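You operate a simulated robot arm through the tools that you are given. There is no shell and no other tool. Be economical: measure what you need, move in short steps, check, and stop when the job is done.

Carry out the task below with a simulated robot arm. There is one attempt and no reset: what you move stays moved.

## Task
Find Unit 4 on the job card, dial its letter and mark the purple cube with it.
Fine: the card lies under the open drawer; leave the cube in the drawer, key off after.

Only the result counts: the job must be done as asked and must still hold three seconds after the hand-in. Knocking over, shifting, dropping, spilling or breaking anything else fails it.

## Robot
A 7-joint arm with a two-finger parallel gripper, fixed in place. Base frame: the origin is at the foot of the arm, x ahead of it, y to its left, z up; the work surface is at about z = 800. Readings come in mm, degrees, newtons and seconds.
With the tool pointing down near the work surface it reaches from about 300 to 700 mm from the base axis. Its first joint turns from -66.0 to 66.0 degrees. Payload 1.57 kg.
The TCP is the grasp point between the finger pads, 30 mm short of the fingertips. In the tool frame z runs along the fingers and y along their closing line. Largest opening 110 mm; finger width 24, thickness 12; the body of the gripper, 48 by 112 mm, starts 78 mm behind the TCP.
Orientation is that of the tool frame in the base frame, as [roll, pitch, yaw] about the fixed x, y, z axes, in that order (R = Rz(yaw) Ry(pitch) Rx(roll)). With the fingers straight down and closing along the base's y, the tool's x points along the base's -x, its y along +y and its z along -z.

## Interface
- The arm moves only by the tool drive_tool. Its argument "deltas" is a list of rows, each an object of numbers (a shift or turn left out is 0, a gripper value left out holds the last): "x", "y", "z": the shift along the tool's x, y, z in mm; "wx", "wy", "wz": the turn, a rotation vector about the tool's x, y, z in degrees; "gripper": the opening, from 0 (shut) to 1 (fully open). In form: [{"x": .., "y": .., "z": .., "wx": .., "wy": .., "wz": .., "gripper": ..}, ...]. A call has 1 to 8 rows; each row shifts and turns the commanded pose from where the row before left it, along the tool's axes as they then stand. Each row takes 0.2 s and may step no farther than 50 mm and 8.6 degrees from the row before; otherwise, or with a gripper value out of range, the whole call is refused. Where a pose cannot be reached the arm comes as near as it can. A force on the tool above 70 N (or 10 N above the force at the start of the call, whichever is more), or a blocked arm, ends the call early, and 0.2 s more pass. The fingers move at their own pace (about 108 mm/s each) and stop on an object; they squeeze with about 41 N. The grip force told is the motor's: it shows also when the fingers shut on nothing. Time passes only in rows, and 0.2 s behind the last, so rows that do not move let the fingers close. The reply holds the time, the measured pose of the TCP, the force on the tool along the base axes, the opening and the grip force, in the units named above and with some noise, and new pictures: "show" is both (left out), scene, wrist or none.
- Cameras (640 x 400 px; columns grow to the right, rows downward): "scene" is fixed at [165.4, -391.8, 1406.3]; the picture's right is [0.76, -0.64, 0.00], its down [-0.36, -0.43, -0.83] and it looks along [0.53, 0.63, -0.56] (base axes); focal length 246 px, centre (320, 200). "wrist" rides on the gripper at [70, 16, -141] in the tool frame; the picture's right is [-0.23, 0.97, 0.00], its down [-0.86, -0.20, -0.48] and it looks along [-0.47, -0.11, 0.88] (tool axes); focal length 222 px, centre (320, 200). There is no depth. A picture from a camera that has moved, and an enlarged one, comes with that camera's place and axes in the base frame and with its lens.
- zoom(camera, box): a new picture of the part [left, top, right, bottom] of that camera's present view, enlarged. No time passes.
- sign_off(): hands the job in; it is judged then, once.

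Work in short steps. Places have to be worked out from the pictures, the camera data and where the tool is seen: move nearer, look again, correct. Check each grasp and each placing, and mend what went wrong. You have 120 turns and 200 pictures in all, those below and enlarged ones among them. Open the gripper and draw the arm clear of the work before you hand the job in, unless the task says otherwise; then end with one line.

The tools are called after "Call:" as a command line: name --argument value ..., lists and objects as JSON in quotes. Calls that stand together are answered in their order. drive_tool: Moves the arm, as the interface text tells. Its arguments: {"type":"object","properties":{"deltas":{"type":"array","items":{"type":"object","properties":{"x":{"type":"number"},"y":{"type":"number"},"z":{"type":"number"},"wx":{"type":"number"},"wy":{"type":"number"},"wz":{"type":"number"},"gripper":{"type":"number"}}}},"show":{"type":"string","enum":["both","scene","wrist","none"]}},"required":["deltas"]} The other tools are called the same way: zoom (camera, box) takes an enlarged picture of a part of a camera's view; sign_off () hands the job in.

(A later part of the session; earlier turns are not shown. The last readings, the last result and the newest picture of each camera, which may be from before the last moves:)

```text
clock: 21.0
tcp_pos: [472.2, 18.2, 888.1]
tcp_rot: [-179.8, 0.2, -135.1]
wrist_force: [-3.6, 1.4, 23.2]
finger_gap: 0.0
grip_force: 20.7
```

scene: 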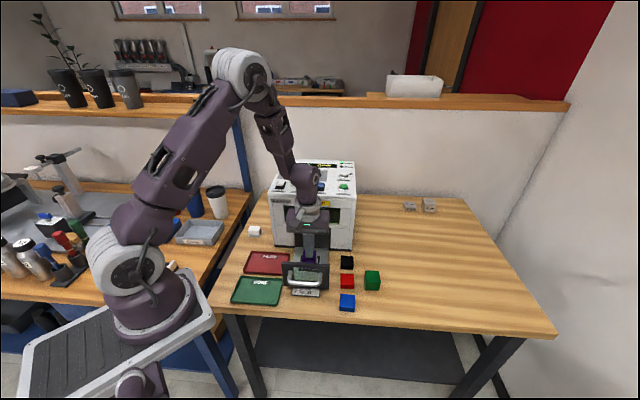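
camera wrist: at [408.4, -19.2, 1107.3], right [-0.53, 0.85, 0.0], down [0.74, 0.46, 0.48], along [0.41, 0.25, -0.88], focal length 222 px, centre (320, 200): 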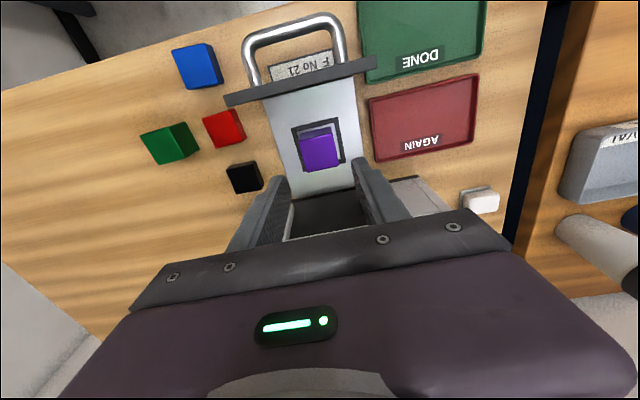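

The cube top is at TCP ≈888, so z≈858. Next I'll touch the floor in front of the frame.

Call:
drive_tool --deltas '[{"z": -30}, {"z": -10}, {"x": 48}, {"z": 30}, {"z": 25}, {}]' --show "both"

Call:
zoom --camera "scene" --box '[270, 220, 350, 300]'

```text
clock: 22.4
tcp_pos: [437.7, -15.8, 871.6]
tcp_rot: [-179.9, 0.2, -135.0]
wrist_force: [0.0, -0.6, 0.7]
finger_gap: 0.0
grip_force: 21.5
camera wrist: at [376.5, -55.4, 1013.2], right [-0.53, 0.85, 0.0], down [0.74, 0.46, 0.48], along [0.41, 0.25, -0.88], focal length 222 px, centre (320, 200)
```

scene: 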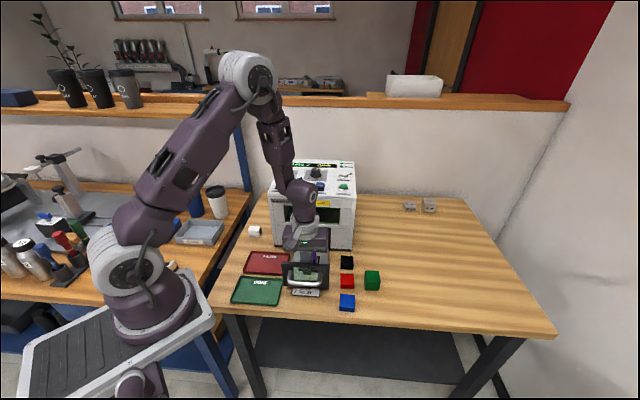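
wrist: 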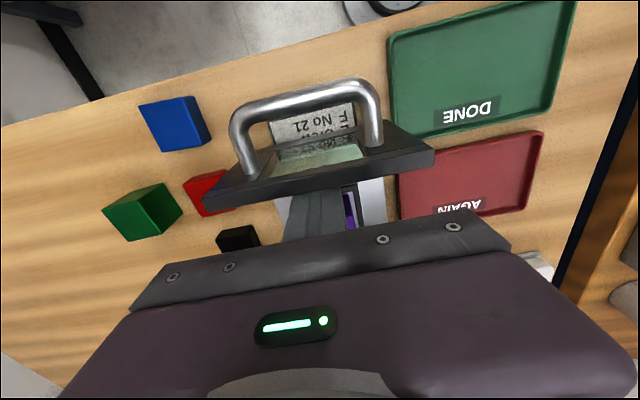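

```text
5.00 times, centred on (310, 260) of scene
camera zoom: at [165.4, -391.8, 1406.3], right [0.76, -0.64, 0.0], down [-0.36, -0.43, -0.83], along [0.53, 0.63, -0.56], focal length 1232 px, centre (370, -100)
```

zoom: 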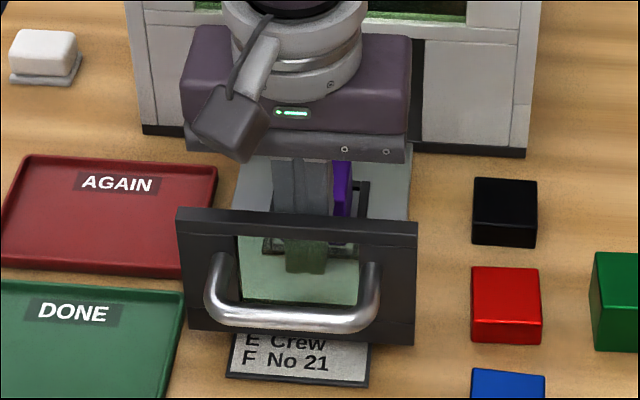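

The fingertips are between the plate and the frame. I'll step down to touch the floor.

Call:
drive_tool --deltas '[{"z": 5}, {"z": 5}, {"z": 3}, {"z": 2}, {"z": 2}, {"z": 1}, {}]' --show "none"

Call:
drive_tool --deltas '[{"z": 1}, {"z": 1}, {"z": 1}, {"z": 1}, {"z": 1}, {"z": 1}, {}]' --show "none"

```text
clock: 24.0
tcp_pos: [438.1, -16.7, 854.1]
tcp_rot: [-179.8, 0.3, -135.0]
wrist_force: [0.3, -0.4, 1.4]
finger_gap: 0.0
grip_force: 20.9
```

```text
clock: 25.6
tcp_pos: [438.7, -16.5, 850.0]
tcp_rot: [-179.9, 0.2, -134.9]
wrist_force: [-0.4, 0.9, 2.9]
finger_gap: 0.1
grip_force: 21.5
```

Call:
drive_tool --deltas '[{"z": 1}, {"z": 1}, {"z": 1}, {"z": 1}, {}]' --show "none"

```text
clock: 26.2
tcp_pos: [439.6, -14.9, 850.2]
tcp_rot: [-179.7, 0.2, -134.9]
wrist_force: [-4.1, 4.0, 18.3]
finger_gap: 0.2
grip_force: 21.1
stopped in row 3: the force on the tool passed its limit (the readings are from after the stop); the commanded pose is now the measured one
```

Floor contact is at TCP ≈850, so the cube is about 38–39 mm, nominally 4 cm. Next I'll rise, go out past the handle (about 117 mm out, z≈875) and come down outside it to push the drawer shut.

Call:
drive_tool --deltas '[{"z": -40}, {"z": -40}, {"z": -40}, {"x": 48}, {"x": 48}, {}]' --show "both"

Call:
zoom --camera "scene" --box '[260, 210, 360, 310]'

```text
clock: 27.6
tcp_pos: [370.3, -82.0, 966.5]
tcp_rot: [-179.7, 0.3, -135.0]
wrist_force: [-0.5, 0.7, 0.2]
finger_gap: 0.3
grip_force: 21.4
camera wrist: at [308.7, -121.6, 1107.6], right [-0.53, 0.85, 0.0], down [0.74, 0.46, 0.48], along [0.41, 0.25, -0.88], focal length 222 px, centre (320, 200)
```

scene: 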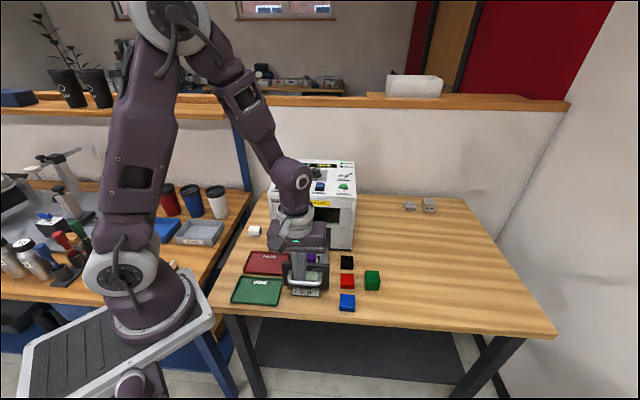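
wrist: 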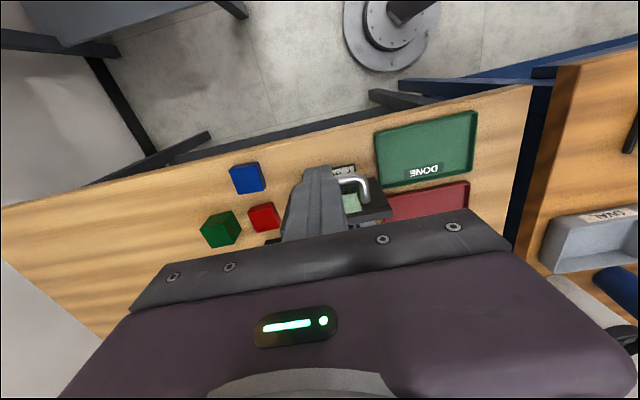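

```text
4.00 times, centred on (310, 260) of scene
camera zoom: at [165.4, -391.8, 1406.3], right [0.76, -0.64, 0.0], down [-0.36, -0.43, -0.83], along [0.53, 0.63, -0.56], focal length 986 px, centre (360, -40)
```

zoom: 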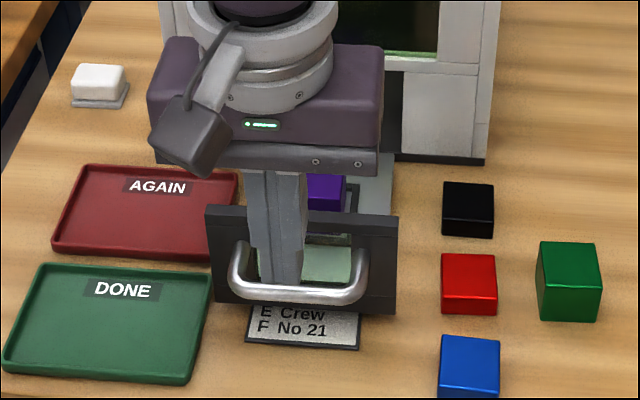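

I'll move 8 mm further out for margin, then descend outside the handle.

Call:
drive_tool --deltas '[{"x": 8, "z": 20}, {"z": 25}, {"z": 25}, {"z": 20}, {}]' --show "both"

Call:
zoom --camera "scene" --box '[260, 220, 360, 320]'

```text
clock: 28.9
tcp_pos: [365.9, -89.2, 877.3]
tcp_rot: [-179.8, 0.4, -135.0]
wrist_force: [0.3, 0.1, 0.7]
finger_gap: 0.0
grip_force: 22.0
camera wrist: at [303.2, -128.4, 1018.6], right [-0.53, 0.85, 0.0], down [0.74, 0.46, 0.48], along [0.41, 0.25, -0.88], focal length 222 px, centre (320, 200)
```

scene: 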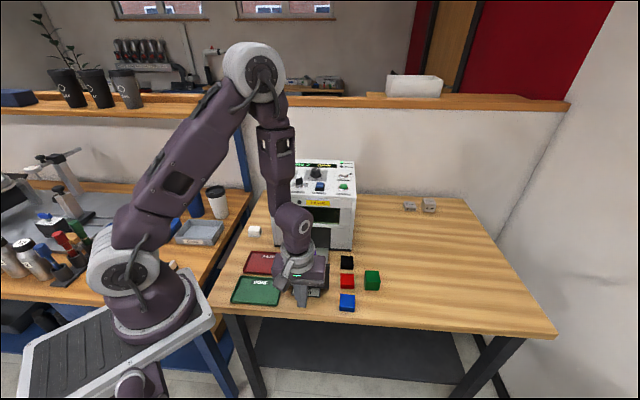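
wrist: 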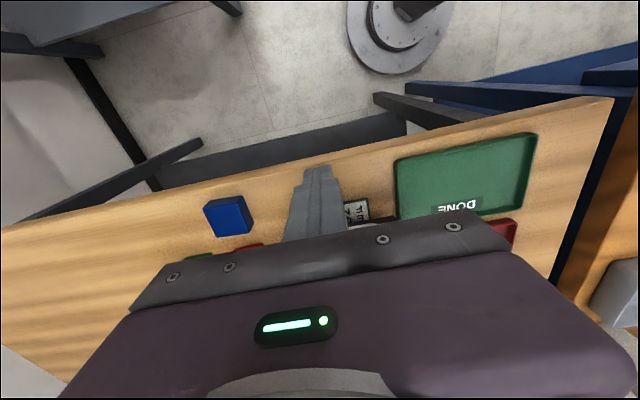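

```text
4.00 times, centred on (310, 270) of scene
camera zoom: at [165.4, -391.8, 1406.3], right [0.76, -0.64, 0.0], down [-0.36, -0.43, -0.83], along [0.53, 0.63, -0.56], focal length 986 px, centre (360, -80)
```

zoom: 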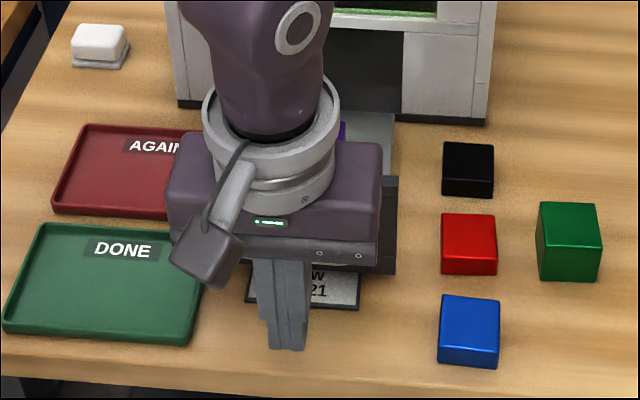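

The fingers are outside the handle. I'll start pushing inward gently.

Call:
drive_tool --deltas '[{"x": -8}, {"x": -8}, {"x": -8}, {"x": -8}, {"x": -8}, {"x": -8}, {"x": -8}, {}]' --show "both"

Call:
zoom --camera "scene" --box '[260, 220, 360, 320]'

```text
clock: 30.6
tcp_pos: [406.9, -49.2, 877.2]
tcp_rot: [-179.7, 0.3, -134.9]
wrist_force: [-0.2, -1.1, 0.0]
finger_gap: 0.0
grip_force: 21.7
camera wrist: at [343.8, -88.7, 1019.5], right [-0.53, 0.85, 0.0], down [0.74, 0.46, 0.48], along [0.41, 0.25, -0.88], focal length 222 px, centre (320, 200)
```

scene: 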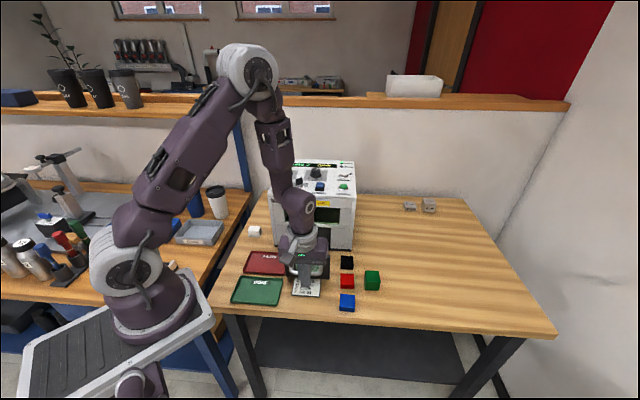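
wrist: 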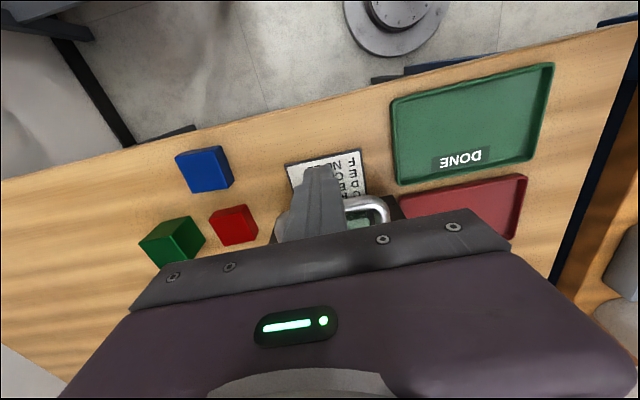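

```text
4.00 times, centred on (310, 270) of scene
camera zoom: at [165.4, -391.8, 1406.3], right [0.76, -0.64, 0.0], down [-0.36, -0.43, -0.83], along [0.53, 0.63, -0.56], focal length 986 px, centre (360, -80)
```

zoom: 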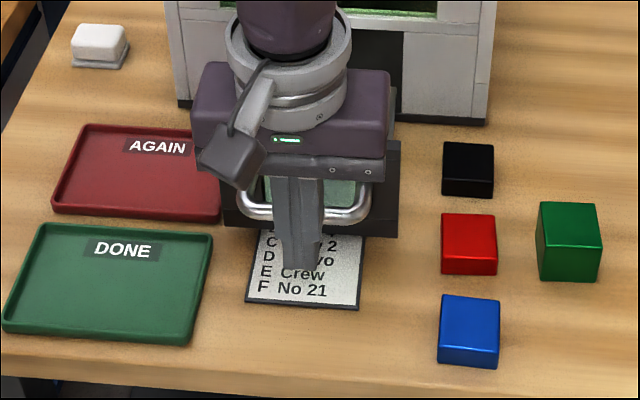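

The drawer is sliding in and the card is coming into view. I'll keep pushing.

Call:
drive_tool --deltas '[{"x": -9}, {"x": -9}, {"x": -9}, {"x": -9}, {"x": -9}, {"x": -9}, {"x": -9}, {}]' --show "none"

Call:
drive_tool --deltas '[{"x": -8}, {"x": -8}, {"x": -8}, {"x": -8}, {"x": -6}, {}]' --show "both"

Call:
zoom --camera "scene" --box '[260, 200, 360, 300]'

```text
clock: 32.5
tcp_pos: [451.2, -3.8, 880.3]
tcp_rot: [-179.7, 0.3, -135.0]
wrist_force: [-0.8, -0.6, -0.7]
finger_gap: 0.0
grip_force: 21.2
```

```text
clock: 33.9
tcp_pos: [477.7, 23.9, 878.0]
tcp_rot: [-179.6, 0.3, -134.9]
wrist_force: [-0.8, -0.1, -1.4]
finger_gap: 0.0
grip_force: 21.3
camera wrist: at [415.4, -16.3, 1020.6], right [-0.53, 0.85, 0.0], down [0.74, 0.46, 0.48], along [0.41, 0.25, -0.88], focal length 222 px, centre (320, 200)
```

scene: 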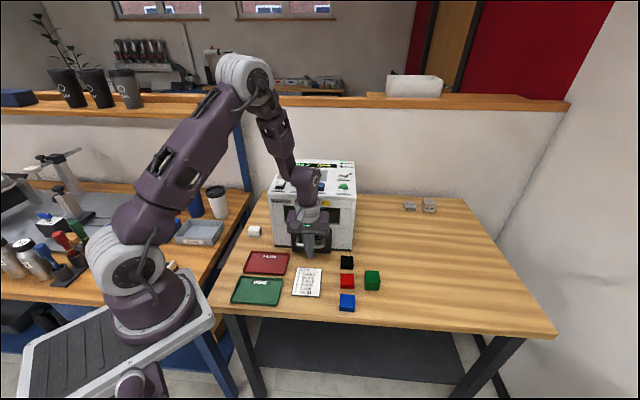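
wrist: 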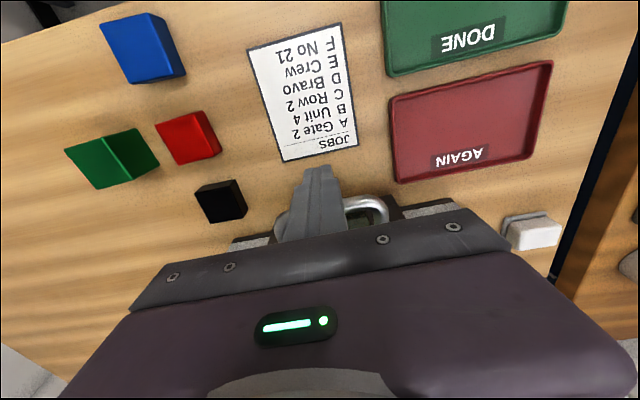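

```text
4.00 times, centred on (310, 250) of scene
camera zoom: at [165.4, -391.8, 1406.3], right [0.76, -0.64, 0.0], down [-0.36, -0.43, -0.83], along [0.53, 0.63, -0.56], focal length 986 px, centre (360, 0)
```

zoom: 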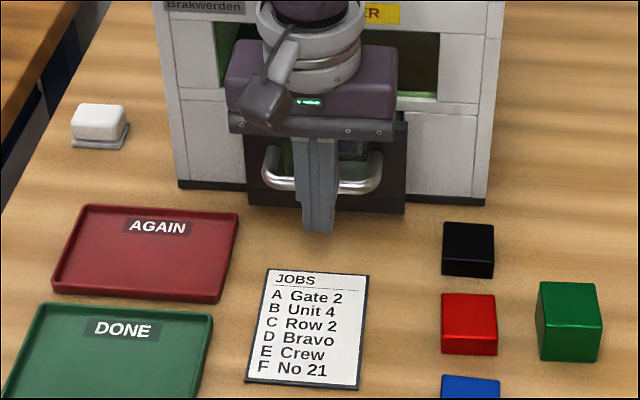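

The card reads B = Unit 4, and the dial is currently on A (Gate 2). I'll push the rest of the way until it stops.

Call:
drive_tool --deltas '[{"x": -5}, {"x": -5}, {"x": -4}, {"x": -4}, {}]' --show "scene"

Call:
zoom --camera "scene" --box '[260, 150, 360, 260]'

```text
clock: 35.0
tcp_pos: [487.8, 32.9, 879.1]
tcp_rot: [-179.8, 0.0, -135.0]
wrist_force: [-13.3, -17.9, 6.4]
finger_gap: 0.1
grip_force: 21.3
```

scene: 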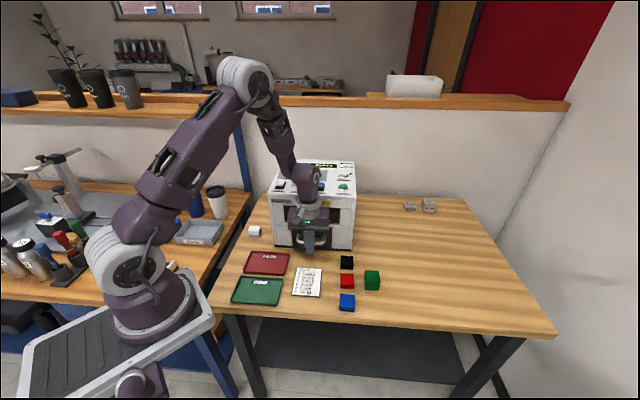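

```text
3.64 times, centred on (310, 205) of scene
camera zoom: at [164.9, -392.2, 1406.2], right [0.76, -0.64, 0.0], down [-0.36, -0.43, -0.83], along [0.53, 0.63, -0.56], focal length 896 px, centre (356, 182)
```

zoom: 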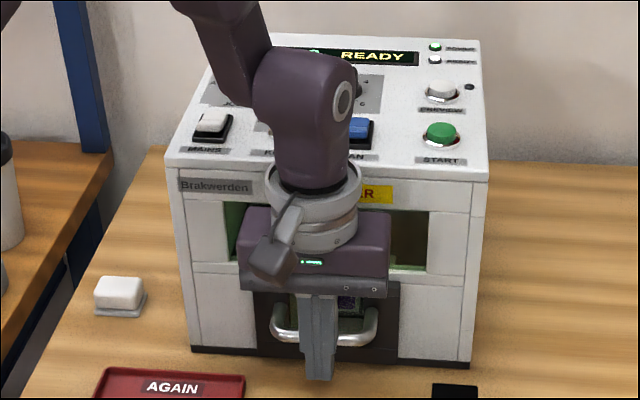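

READY is lit with the drawer shut. I'll back off, rise above the machine with the gripper open, and look at the panel.

Call:
drive_tool --deltas '[{"x": 20}, {"x": 20}, {"z": -45}, {"z": -45}, {"z": -45}, {"z": -45}, {"z": -45}, {"z": -45, "gripper": 1}]' --show "none"

Call:
drive_tool --deltas '[{"x": -35}, {"x": -35}, {"x": -35}, {"x": -35}, {}, {}]' --show "both"

Call:
zoom --camera "wrist" --box '[200, 60, 440, 230]'

Call:
zoom --camera "scene" --box '[260, 150, 370, 260]'

```text
clock: 36.9
tcp_pos: [458.9, 8.5, 1148.0]
tcp_rot: [-179.6, 0.3, -135.0]
wrist_force: [-0.8, -0.3, 0.9]
finger_gap: 79.5
grip_force: 0.1
```

```text
clock: 38.2
tcp_pos: [558.7, 106.9, 1150.9]
tcp_rot: [-179.6, 0.3, -135.0]
wrist_force: [-0.1, 0.3, 0.6]
finger_gap: 110.0
grip_force: 0.2
camera wrist: at [495.7, 67.2, 1292.5], right [-0.53, 0.85, 0.0], down [0.74, 0.46, 0.48], along [0.41, 0.25, -0.88], focal length 222 px, centre (320, 200)
```

scene: 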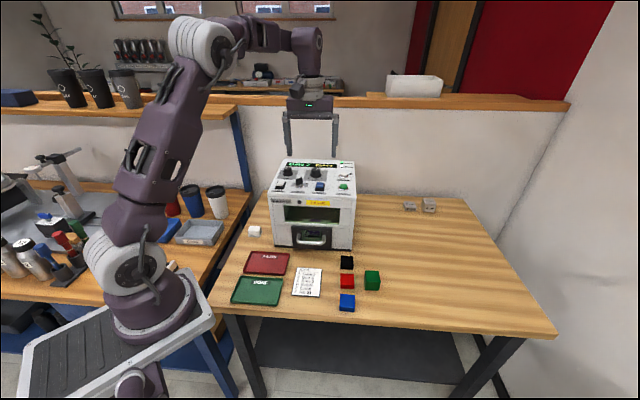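
wrist: 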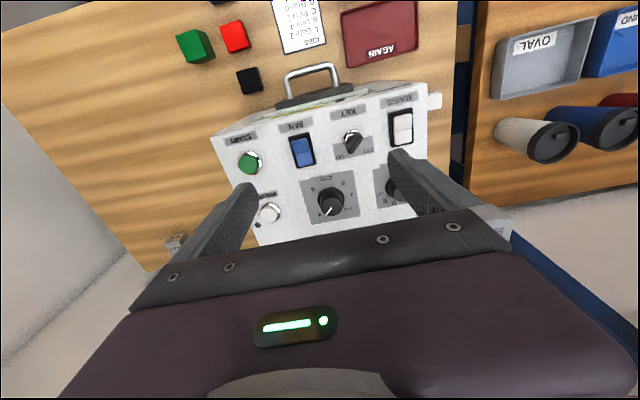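

```text
2.35 times, centred on (320, 145) of wrist
camera zoom: at [495.7, 67.2, 1292.5], right [-0.53, 0.85, 0.0], down [0.74, 0.46, 0.48], along [0.41, 0.25, -0.88], focal length 523 px, centre (320, 329)
```

zoom: 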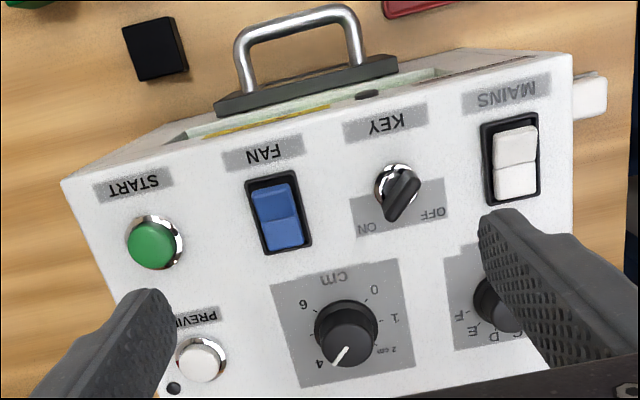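

```text
3.64 times, centred on (315, 205) of scene
camera zoom: at [165.4, -391.7, 1406.3], right [0.76, -0.64, 0.0], down [-0.36, -0.43, -0.83], along [0.53, 0.63, -0.56], focal length 896 px, centre (338, 182)
```

zoom: 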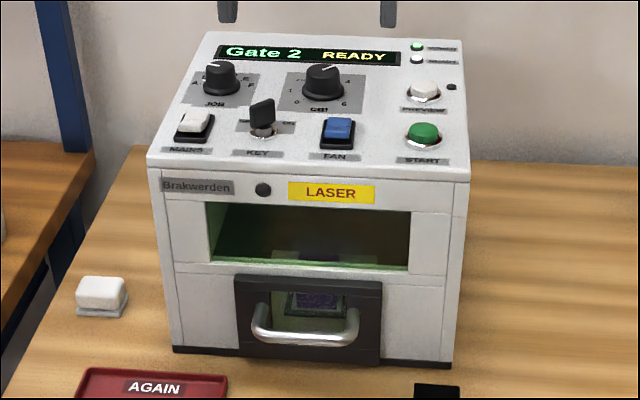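

Unit 4 is B, one step clockwise of A. Triangulation puts the JOB knob near (546,221) and the cm knob near (611,157), with the panel at z≈1020. I'll move above the JOB knob with the fingers about 60 mm apart.

Call:
drive_tool --deltas '[{"x": -24, "y": 30, "gripper": 0.55}, {"x": -24, "y": 30}, {"x": -23.7, "y": 29.6}, {"z": 25}, {"z": 15}, {}]' --show "both"

Call:
zoom --camera "wrist" --box '[220, 80, 420, 240]'

Call:
zoom --camera "scene" --box '[260, 140, 340, 200]'

```text
clock: 39.6
tcp_pos: [546.5, 218.8, 1110.6]
tcp_rot: [-179.8, 0.3, -135.1]
wrist_force: [0.0, 0.6, 0.8]
finger_gap: 60.8
grip_force: 0.0
camera wrist: at [484.8, 180.2, 1251.4], right [-0.53, 0.85, 0.0], down [0.74, 0.46, 0.48], along [0.41, 0.25, -0.88], focal length 222 px, centre (320, 200)
```

scene: 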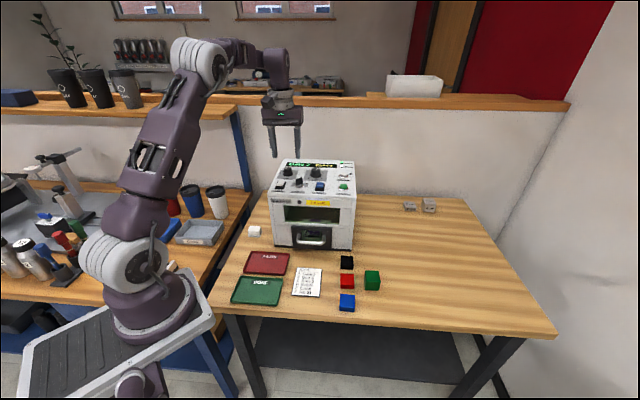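
wrist: 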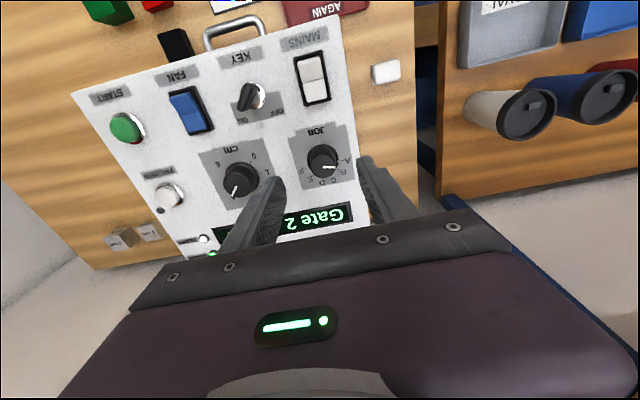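

```text
2.50 times, centred on (320, 160) of wrist
camera zoom: at [484.8, 180.2, 1251.4], right [-0.53, 0.85, 0.0], down [0.74, 0.46, 0.48], along [0.41, 0.25, -0.88], focal length 555 px, centre (320, 300)
```

zoom: 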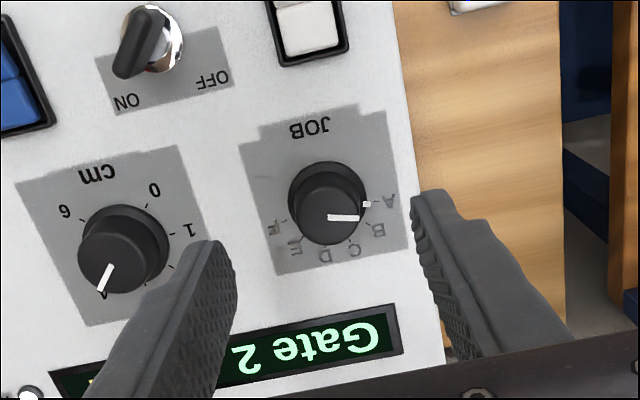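

```text
6.67 times, centred on (300, 170) of scene
camera zoom: at [165.4, -391.7, 1406.3], right [0.76, -0.64, 0.0], down [-0.36, -0.43, -0.83], along [0.53, 0.63, -0.56], focal length 1643 px, centre (453, 400)
```

zoom: 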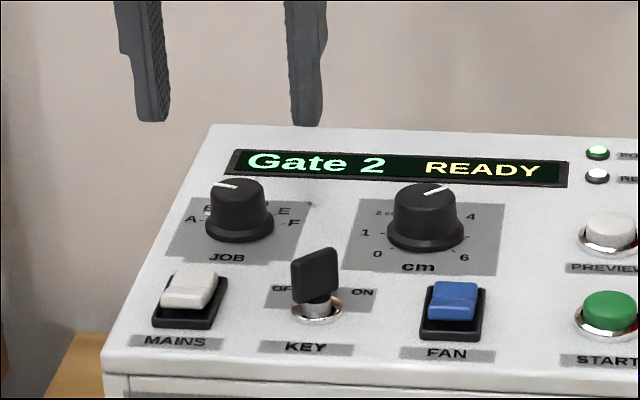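

The knob is within about 3 mm of the TCP axis. I'll correct that and descend around it.

Call:
drive_tool --deltas '[{"x": -3, "y": 1.5, "z": 15}, {"z": 15}, {"z": 12}, {}]' --show "both"

Call:
zoom --camera "wrist" --box '[220, 100, 420, 240]'

Call:
zoom --camera "scene" --box '[260, 140, 340, 200]'

```text
clock: 40.6
tcp_pos: [546.1, 221.7, 1068.5]
tcp_rot: [-179.7, 0.4, -135.0]
wrist_force: [0.1, 1.3, -0.1]
finger_gap: 60.4
grip_force: 0.0
camera wrist: at [484.7, 182.8, 1209.9], right [-0.53, 0.85, 0.0], down [0.74, 0.46, 0.48], along [0.41, 0.25, -0.88], focal length 222 px, centre (320, 200)
```

scene: 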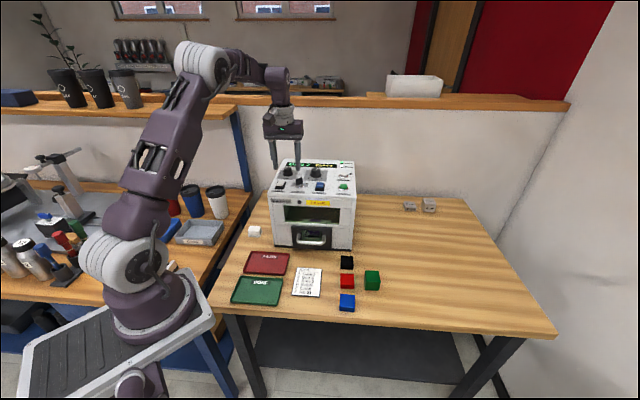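
wrist: 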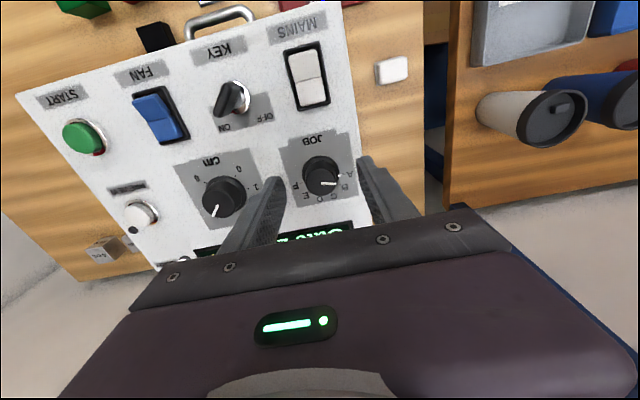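

```text
2.86 times, centred on (320, 170) of wrist
camera zoom: at [484.7, 182.8, 1209.9], right [-0.53, 0.85, 0.0], down [0.74, 0.46, 0.48], along [0.41, 0.25, -0.88], focal length 635 px, centre (320, 286)
```

zoom: 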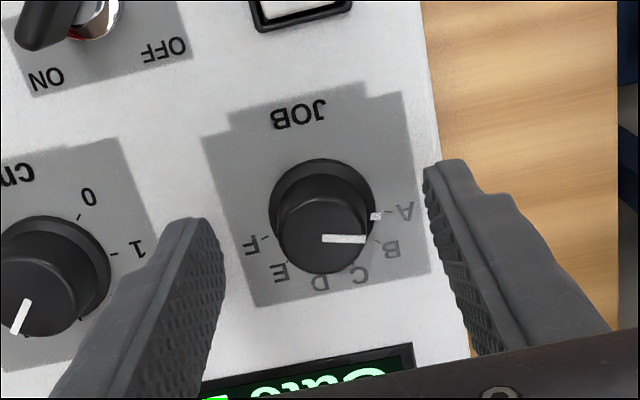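

```text
6.67 times, centred on (300, 170) of scene
camera zoom: at [165.4, -391.8, 1406.3], right [0.76, -0.64, 0.0], down [-0.36, -0.43, -0.83], along [0.53, 0.63, -0.56], focal length 1643 px, centre (453, 400)
```

zoom: 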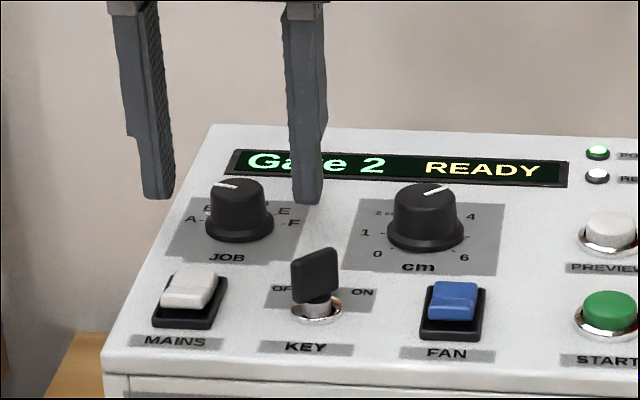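

Fingers straddle the knob. I'll descend 8 mm and close.

Call:
drive_tool --deltas '[{"z": 8}, {"gripper": 0}, {}, {}]' --show "wrist"

Call:
zoom --camera "scene" --box '[260, 140, 340, 200]'

```text
clock: 41.6
tcp_pos: [547.1, 223.2, 1060.2]
tcp_rot: [-179.8, 0.4, -134.9]
wrist_force: [1.3, -1.6, 2.2]
finger_gap: 29.8
grip_force: 39.1
camera wrist: at [485.6, 183.4, 1201.0], right [-0.53, 0.85, 0.0], down [0.74, 0.46, 0.48], along [0.41, 0.25, -0.88], focal length 222 px, centre (320, 200)
```

wrist: 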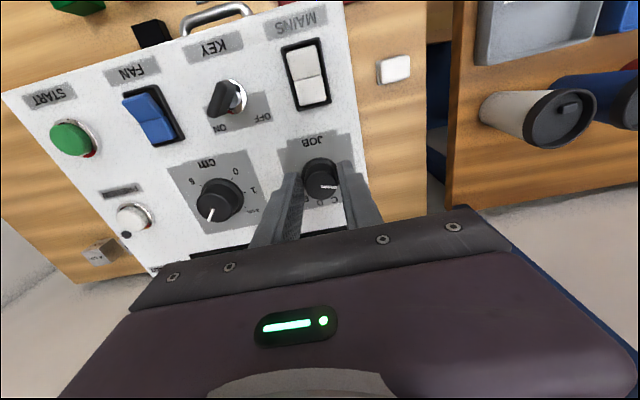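

```text
6.67 times, centred on (300, 170) of scene
camera zoom: at [165.4, -391.8, 1406.2], right [0.76, -0.64, 0.0], down [-0.36, -0.43, -0.83], along [0.53, 0.63, -0.56], focal length 1643 px, centre (453, 400)
```

zoom: 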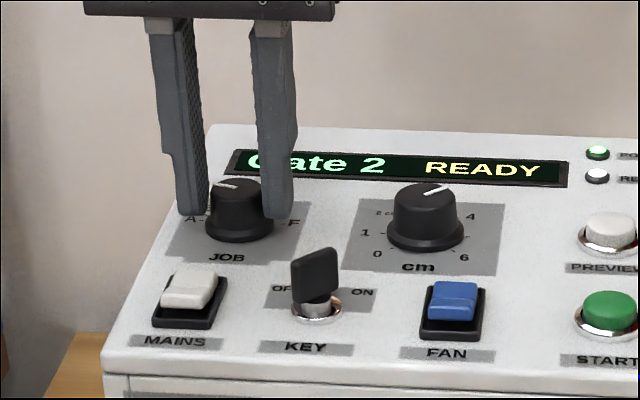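

The knob is gripped at 29.8 mm. I'll turn it clockwise as seen from above (+wz) by about 24° and read the display.

Call:
drive_tool --deltas '[{"wz": 6}, {"wz": 6}, {"wz": 6}, {"wz": 6}, {}]' --show "wrist"

Call:
zoom --camera "scene" --box '[260, 140, 340, 200]'

```text
clock: 42.9
tcp_pos: [547.6, 224.5, 1060.1]
tcp_rot: [-179.9, 0.3, -159.0]
wrist_force: [-6.3, 5.9, -4.9]
finger_gap: 29.6
grip_force: 38.9
camera wrist: at [475.2, 212.3, 1201.1], right [-0.14, 0.99, 0.0], down [0.87, 0.12, 0.48], along [0.48, 0.07, -0.88], focal length 222 px, centre (320, 200)
```

wrist: 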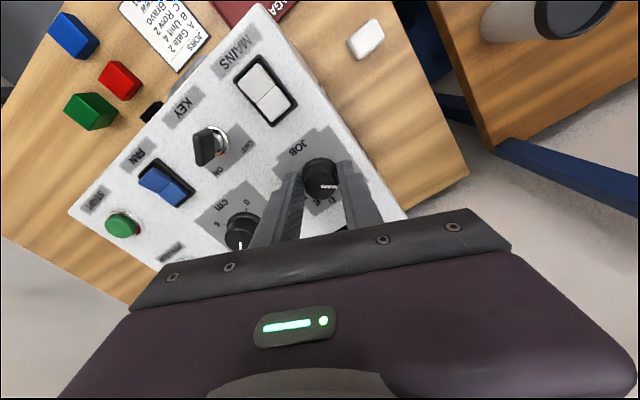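

```text
6.67 times, centred on (300, 170) of scene
camera zoom: at [165.3, -391.5, 1406.3], right [0.76, -0.64, 0.0], down [-0.36, -0.43, -0.83], along [0.53, 0.63, -0.56], focal length 1643 px, centre (453, 400)
```

zoom: 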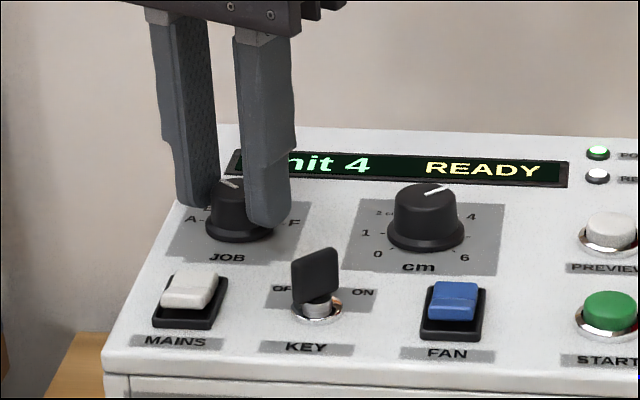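

The display now reads "Unit 4". I'll release, rise, turn back and check the dial pointers.

Call:
drive_tool --deltas '[{"gripper": 0.55}, {}, {"z": -30}, {"z": -25}, {"wz": -8}, {"wz": -8}, {"wz": -8}, {}]' --show "wrist"

Call:
zoom --camera "wrist" --box '[180, 120, 400, 260]'

Call:
zoom --camera "scene" --box '[270, 155, 350, 205]'

```text
clock: 44.6
tcp_pos: [545.7, 223.3, 1114.4]
tcp_rot: [-179.8, 0.2, -135.0]
wrist_force: [-0.4, 0.0, 0.2]
finger_gap: 60.8
grip_force: 0.0
camera wrist: at [484.1, 183.2, 1256.1], right [-0.53, 0.85, 0.0], down [0.74, 0.47, 0.48], along [0.41, 0.25, -0.88], focal length 222 px, centre (320, 200)
```

wrist: 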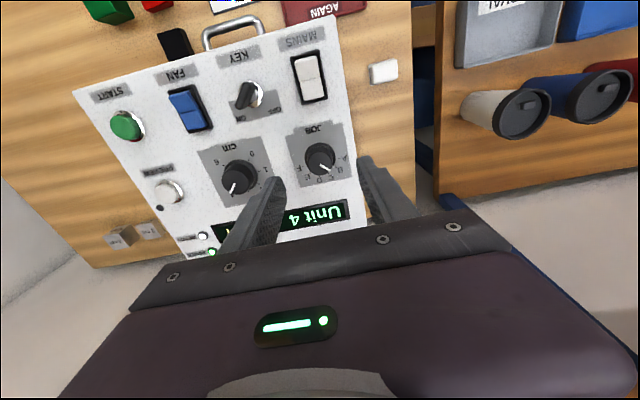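

```text
2.86 times, centred on (290, 190) of wrist
camera zoom: at [484.1, 183.2, 1256.1], right [-0.53, 0.85, 0.0], down [0.74, 0.47, 0.48], along [0.41, 0.25, -0.88], focal length 635 px, centre (406, 229)
```

zoom: 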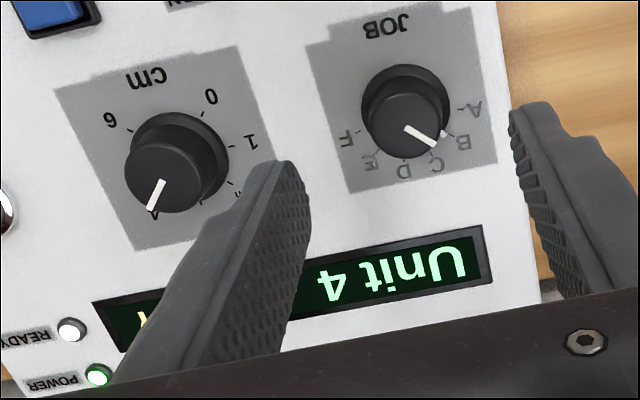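

```text
8.00 times, centred on (310, 180) of scene
camera zoom: at [165.4, -391.8, 1406.3], right [0.76, -0.64, 0.0], down [-0.36, -0.43, -0.83], along [0.53, 0.63, -0.56], focal length 1972 px, centre (400, 360)
```

zoom: 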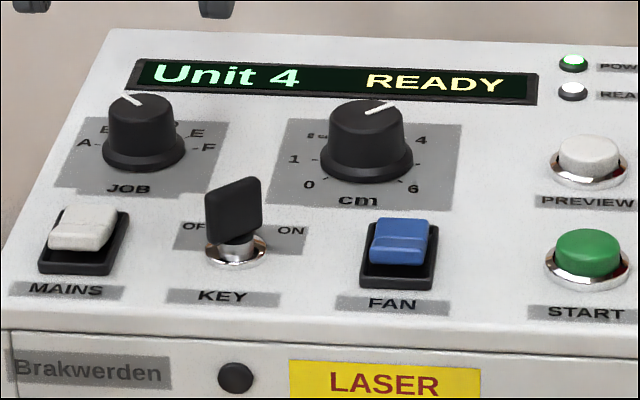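

JOB is on B. Next is the cm dial: I'll move over it to read its pointer precisely.

Call:
drive_tool --deltas '[{"y": -46}, {"y": -46}, {}]' --show "wrist"

Call:
zoom --camera "wrist" --box '[260, 110, 400, 220]'

Call:
zoom --camera "scene" --box '[300, 160, 340, 190]'

```text
clock: 45.5
tcp_pos: [609.8, 157.9, 1115.0]
tcp_rot: [-179.8, 0.3, -135.0]
wrist_force: [0.2, -0.3, 0.3]
finger_gap: 60.7
grip_force: 0.1
camera wrist: at [548.0, 118.6, 1255.4], right [-0.53, 0.85, 0.0], down [0.74, 0.46, 0.48], along [0.41, 0.25, -0.88], focal length 222 px, centre (320, 200)
```

wrist: 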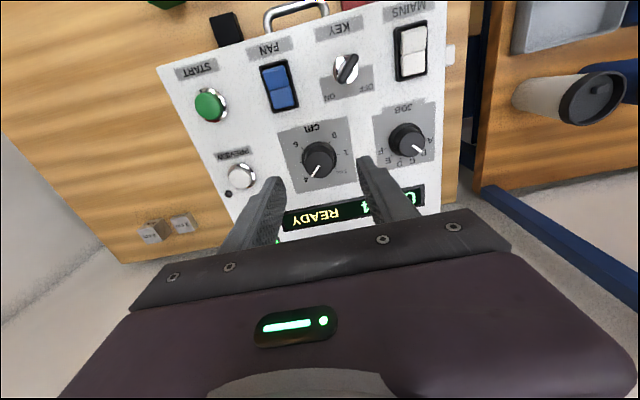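

```text
3.64 times, centred on (330, 165) of wrist
camera zoom: at [548.0, 118.6, 1255.4], right [-0.53, 0.85, 0.0], down [0.74, 0.46, 0.48], along [0.41, 0.25, -0.88], focal length 808 px, centre (284, 327)
```

zoom: 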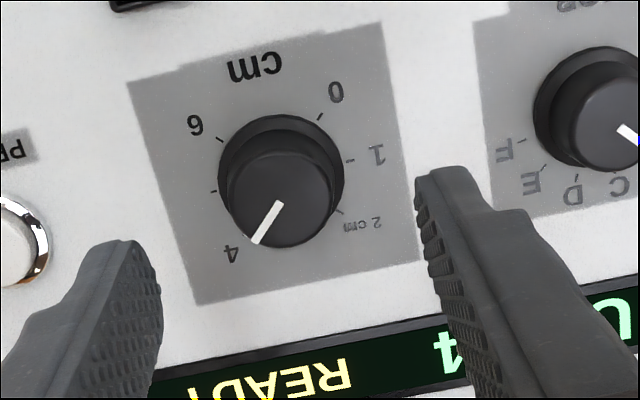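

```text
13.33 times, centred on (320, 175) of scene
camera zoom: at [165.4, -391.8, 1406.3], right [0.76, -0.64, 0.0], down [-0.36, -0.43, -0.83], along [0.53, 0.63, -0.56], focal length 3286 px, centre (320, 533)
```

zoom: 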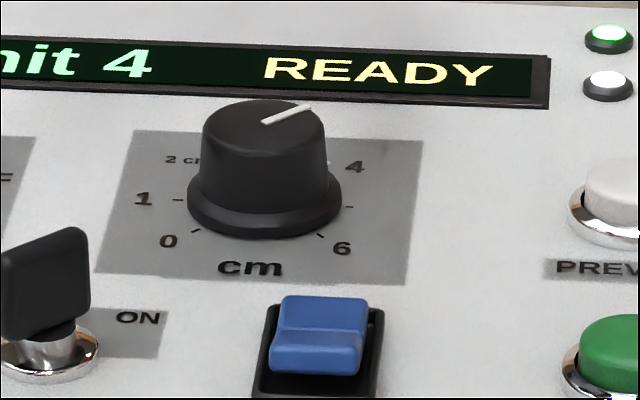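

The ticks come out at 45° per cm with 3 at the top, and the pointer is at 44.6°, which is 4.0 cm. That matches the cube, so the dial needs no change. START can't be undone, so I'll press PREVIEW first; closing the gripper, I'll move over it at about (672,95).

Call:
drive_tool --deltas '[{"y": -44.3, "gripper": 0}, {"y": -44.3}, {}, {}]' --show "both"

Call:
zoom --camera "wrist" --box '[230, 80, 390, 220]'

Call:
zoom --camera "scene" --box '[310, 130, 370, 200]'

```text
clock: 46.5
tcp_pos: [639.5, 89.2, 1111.4]
tcp_rot: [-179.7, 0.4, -135.0]
wrist_force: [0.3, 0.2, 0.3]
finger_gap: 0.0
grip_force: 20.6
out of reach, approached as far as the arm can: row 1, 2
camera wrist: at [576.7, 49.8, 1252.8], right [-0.53, 0.85, 0.0], down [0.74, 0.46, 0.48], along [0.41, 0.25, -0.88], focal length 222 px, centre (320, 200)
```

scene: 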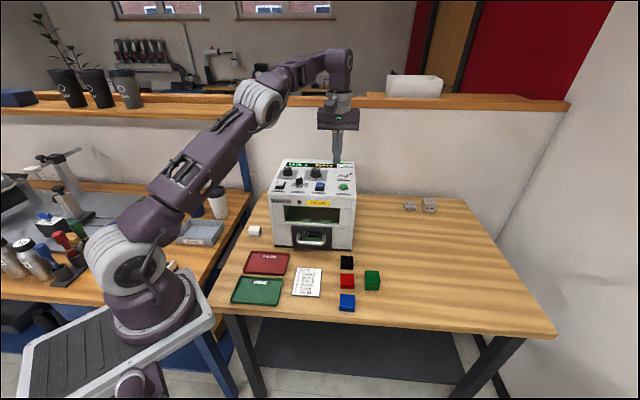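
wrist: 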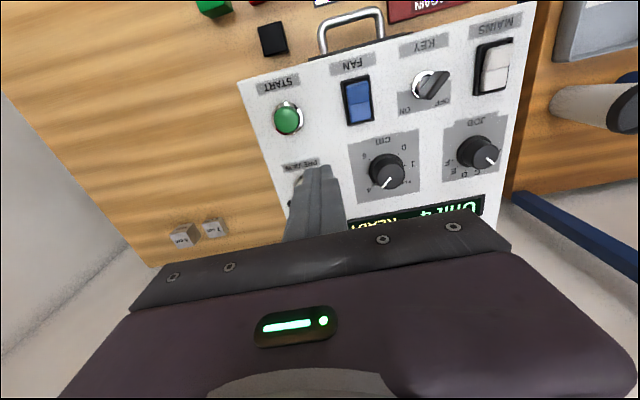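

```text
2.86 times, centred on (310, 150) of wrist
camera zoom: at [576.7, 49.8, 1252.8], right [-0.53, 0.85, 0.0], down [0.74, 0.46, 0.48], along [0.41, 0.25, -0.88], focal length 635 px, centre (349, 343)
```

zoom: 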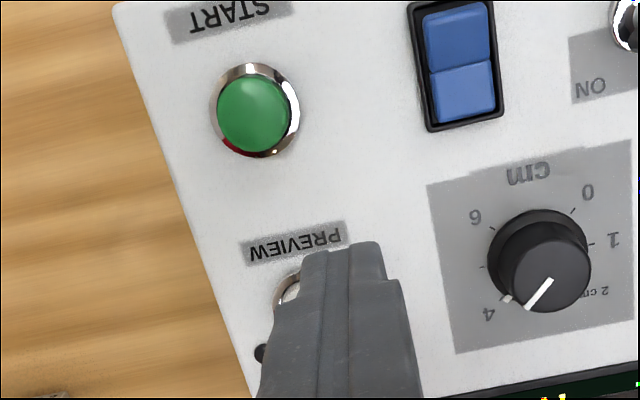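

```text
5.71 times, centred on (340, 165) of scene
camera zoom: at [165.4, -391.8, 1406.3], right [0.76, -0.64, 0.0], down [-0.36, -0.43, -0.83], along [0.53, 0.63, -0.56], focal length 1408 px, centre (206, 400)
```

zoom: 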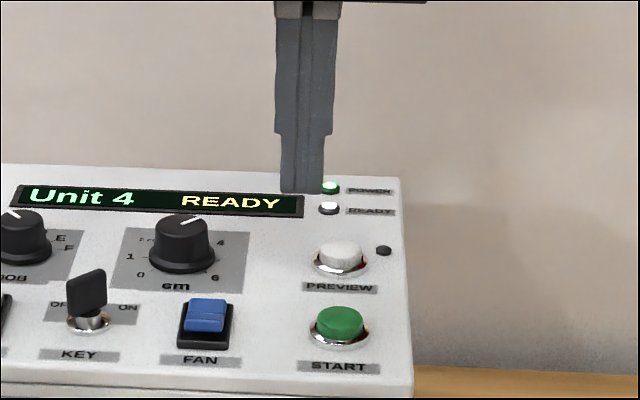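

PREVIEW is out of reach at this height, and it isn't needed. START is reachable at about (622,41), so I'll move over it and see where the arm ends up.

Call:
drive_tool --deltas '[{"x": 22.8, "y": -11.3}, {"x": 22.8, "y": -11.4}, {}]' --show "wrist"

Call:
zoom --camera "scene" --box '[310, 130, 370, 200]'

```text
clock: 47.2
tcp_pos: [623.2, 39.0, 1111.5]
tcp_rot: [-179.7, 0.3, -134.9]
wrist_force: [0.3, -0.4, 0.4]
finger_gap: 0.0
grip_force: 21.5
camera wrist: at [562.9, -0.9, 1252.9], right [-0.53, 0.85, 0.0], down [0.74, 0.46, 0.48], along [0.41, 0.25, -0.88], focal length 222 px, centre (320, 200)
```

wrist: 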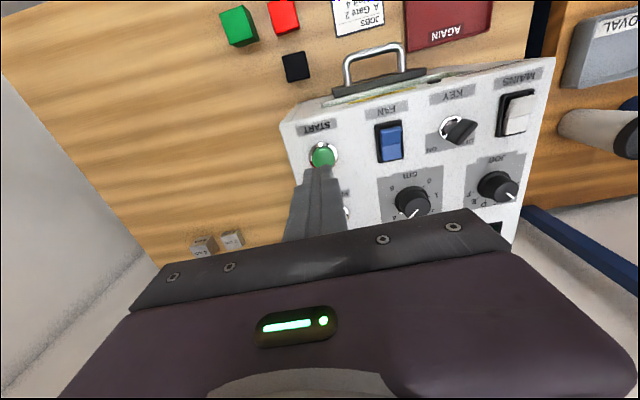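

```text
5.71 times, centred on (340, 165) of scene
camera zoom: at [165.4, -391.8, 1406.3], right [0.76, -0.64, 0.0], down [-0.36, -0.43, -0.83], along [0.53, 0.63, -0.56], focal length 1408 px, centre (206, 400)
```

zoom: 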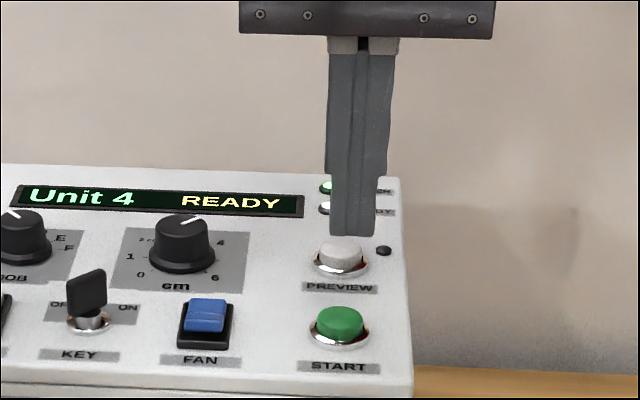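

I'll nudge slightly toward the button centre and lower, then press in small steps.

Call:
drive_tool --deltas '[{"x": 4, "y": 2.8, "z": 15}, {"z": 15}, {"z": 8}, {}]' --show "wrist"

Call:
zoom --camera "wrist" --box '[260, 100, 400, 220]'

Call:
zoom --camera "scene" --box '[310, 140, 370, 200]'

```text
clock: 48.2
tcp_pos: [620.8, 36.9, 1071.2]
tcp_rot: [-179.8, 0.2, -135.0]
wrist_force: [-0.5, -0.5, -0.2]
finger_gap: 0.0
grip_force: 21.1
camera wrist: at [558.2, -2.7, 1212.4], right [-0.53, 0.85, 0.0], down [0.74, 0.46, 0.48], along [0.41, 0.25, -0.88], focal length 222 px, centre (320, 200)
```

wrist: 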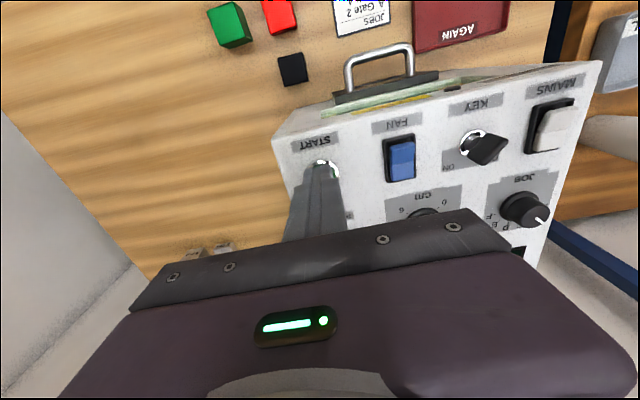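

```text
3.33 times, centred on (330, 160) of wrist
camera zoom: at [558.2, -2.7, 1212.4], right [-0.53, 0.85, 0.0], down [0.74, 0.46, 0.48], along [0.41, 0.25, -0.88], focal length 740 px, centre (287, 333)
```

zoom: 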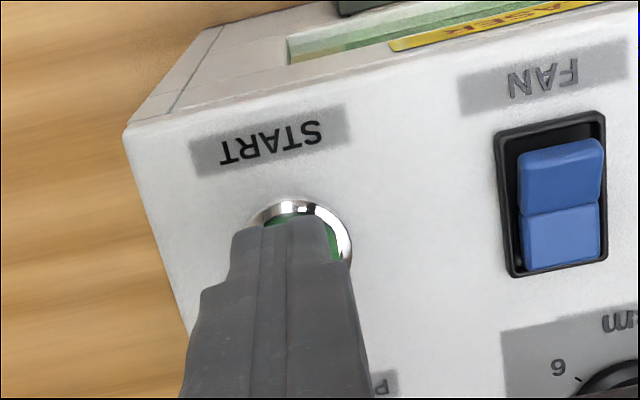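

```text
6.67 times, centred on (340, 170) of scene
camera zoom: at [165.4, -391.8, 1406.3], right [0.76, -0.64, 0.0], down [-0.36, -0.43, -0.83], along [0.53, 0.63, -0.56], focal length 1643 px, centre (187, 400)
```

zoom: 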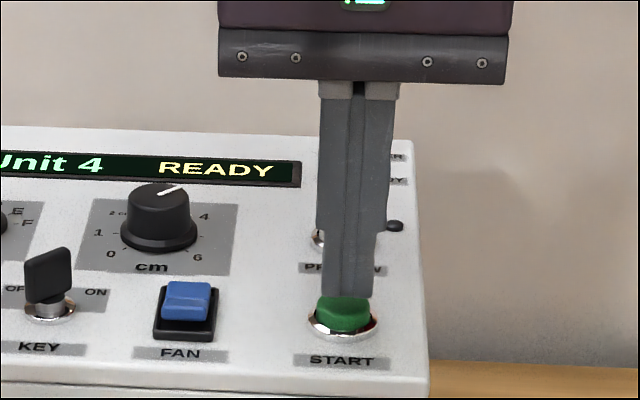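

The fingertips are just above the START cap, so I'll shift +3 in y and press down in small steps.

Call:
drive_tool --deltas '[{"y": 3, "z": 3}, {"z": 3}, {"z": 2}, {"z": 2}, {}]' --show "none"

Call:
zoom --camera "scene" --box '[270, 140, 370, 250]'

```text
clock: 49.5
tcp_pos: [618.4, 38.8, 1061.7]
tcp_rot: [-179.8, 0.3, -135.0]
wrist_force: [-0.1, -0.7, 0.6]
finger_gap: 0.0
grip_force: 21.5
```

```text
3.64 times, centred on (320, 195) of scene
camera zoom: at [165.4, -391.8, 1406.3], right [0.76, -0.64, 0.0], down [-0.36, -0.43, -0.83], along [0.53, 0.63, -0.56], focal length 896 px, centre (320, 218)
```

zoom: 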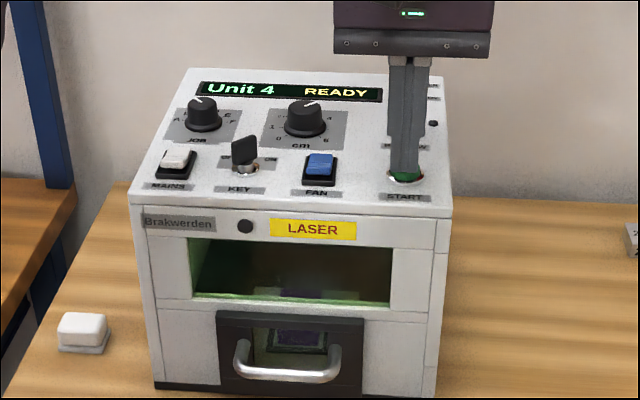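

There's no contact yet, so I'll continue down.

Call:
drive_tool --deltas '[{"z": 2}, {"z": 2}, {"z": 2}, {}]' --show "none"

Call:
zoom --camera "scene" --box '[270, 140, 370, 250]'

```text
clock: 50.5
tcp_pos: [618.7, 39.4, 1056.4]
tcp_rot: [-179.7, 0.3, -135.0]
wrist_force: [-3.9, -2.7, 10.0]
finger_gap: 0.0
grip_force: 21.2
```

```text
3.64 times, centred on (320, 195) of scene
camera zoom: at [165.1, -391.8, 1406.3], right [0.76, -0.64, 0.0], down [-0.36, -0.43, -0.83], along [0.53, 0.63, -0.56], focal length 896 px, centre (320, 218)
```

zoom: 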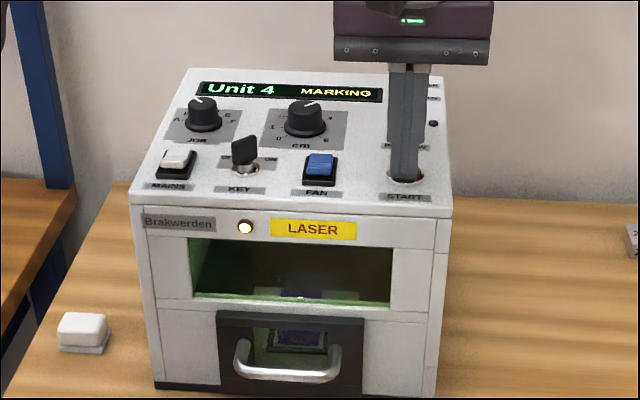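

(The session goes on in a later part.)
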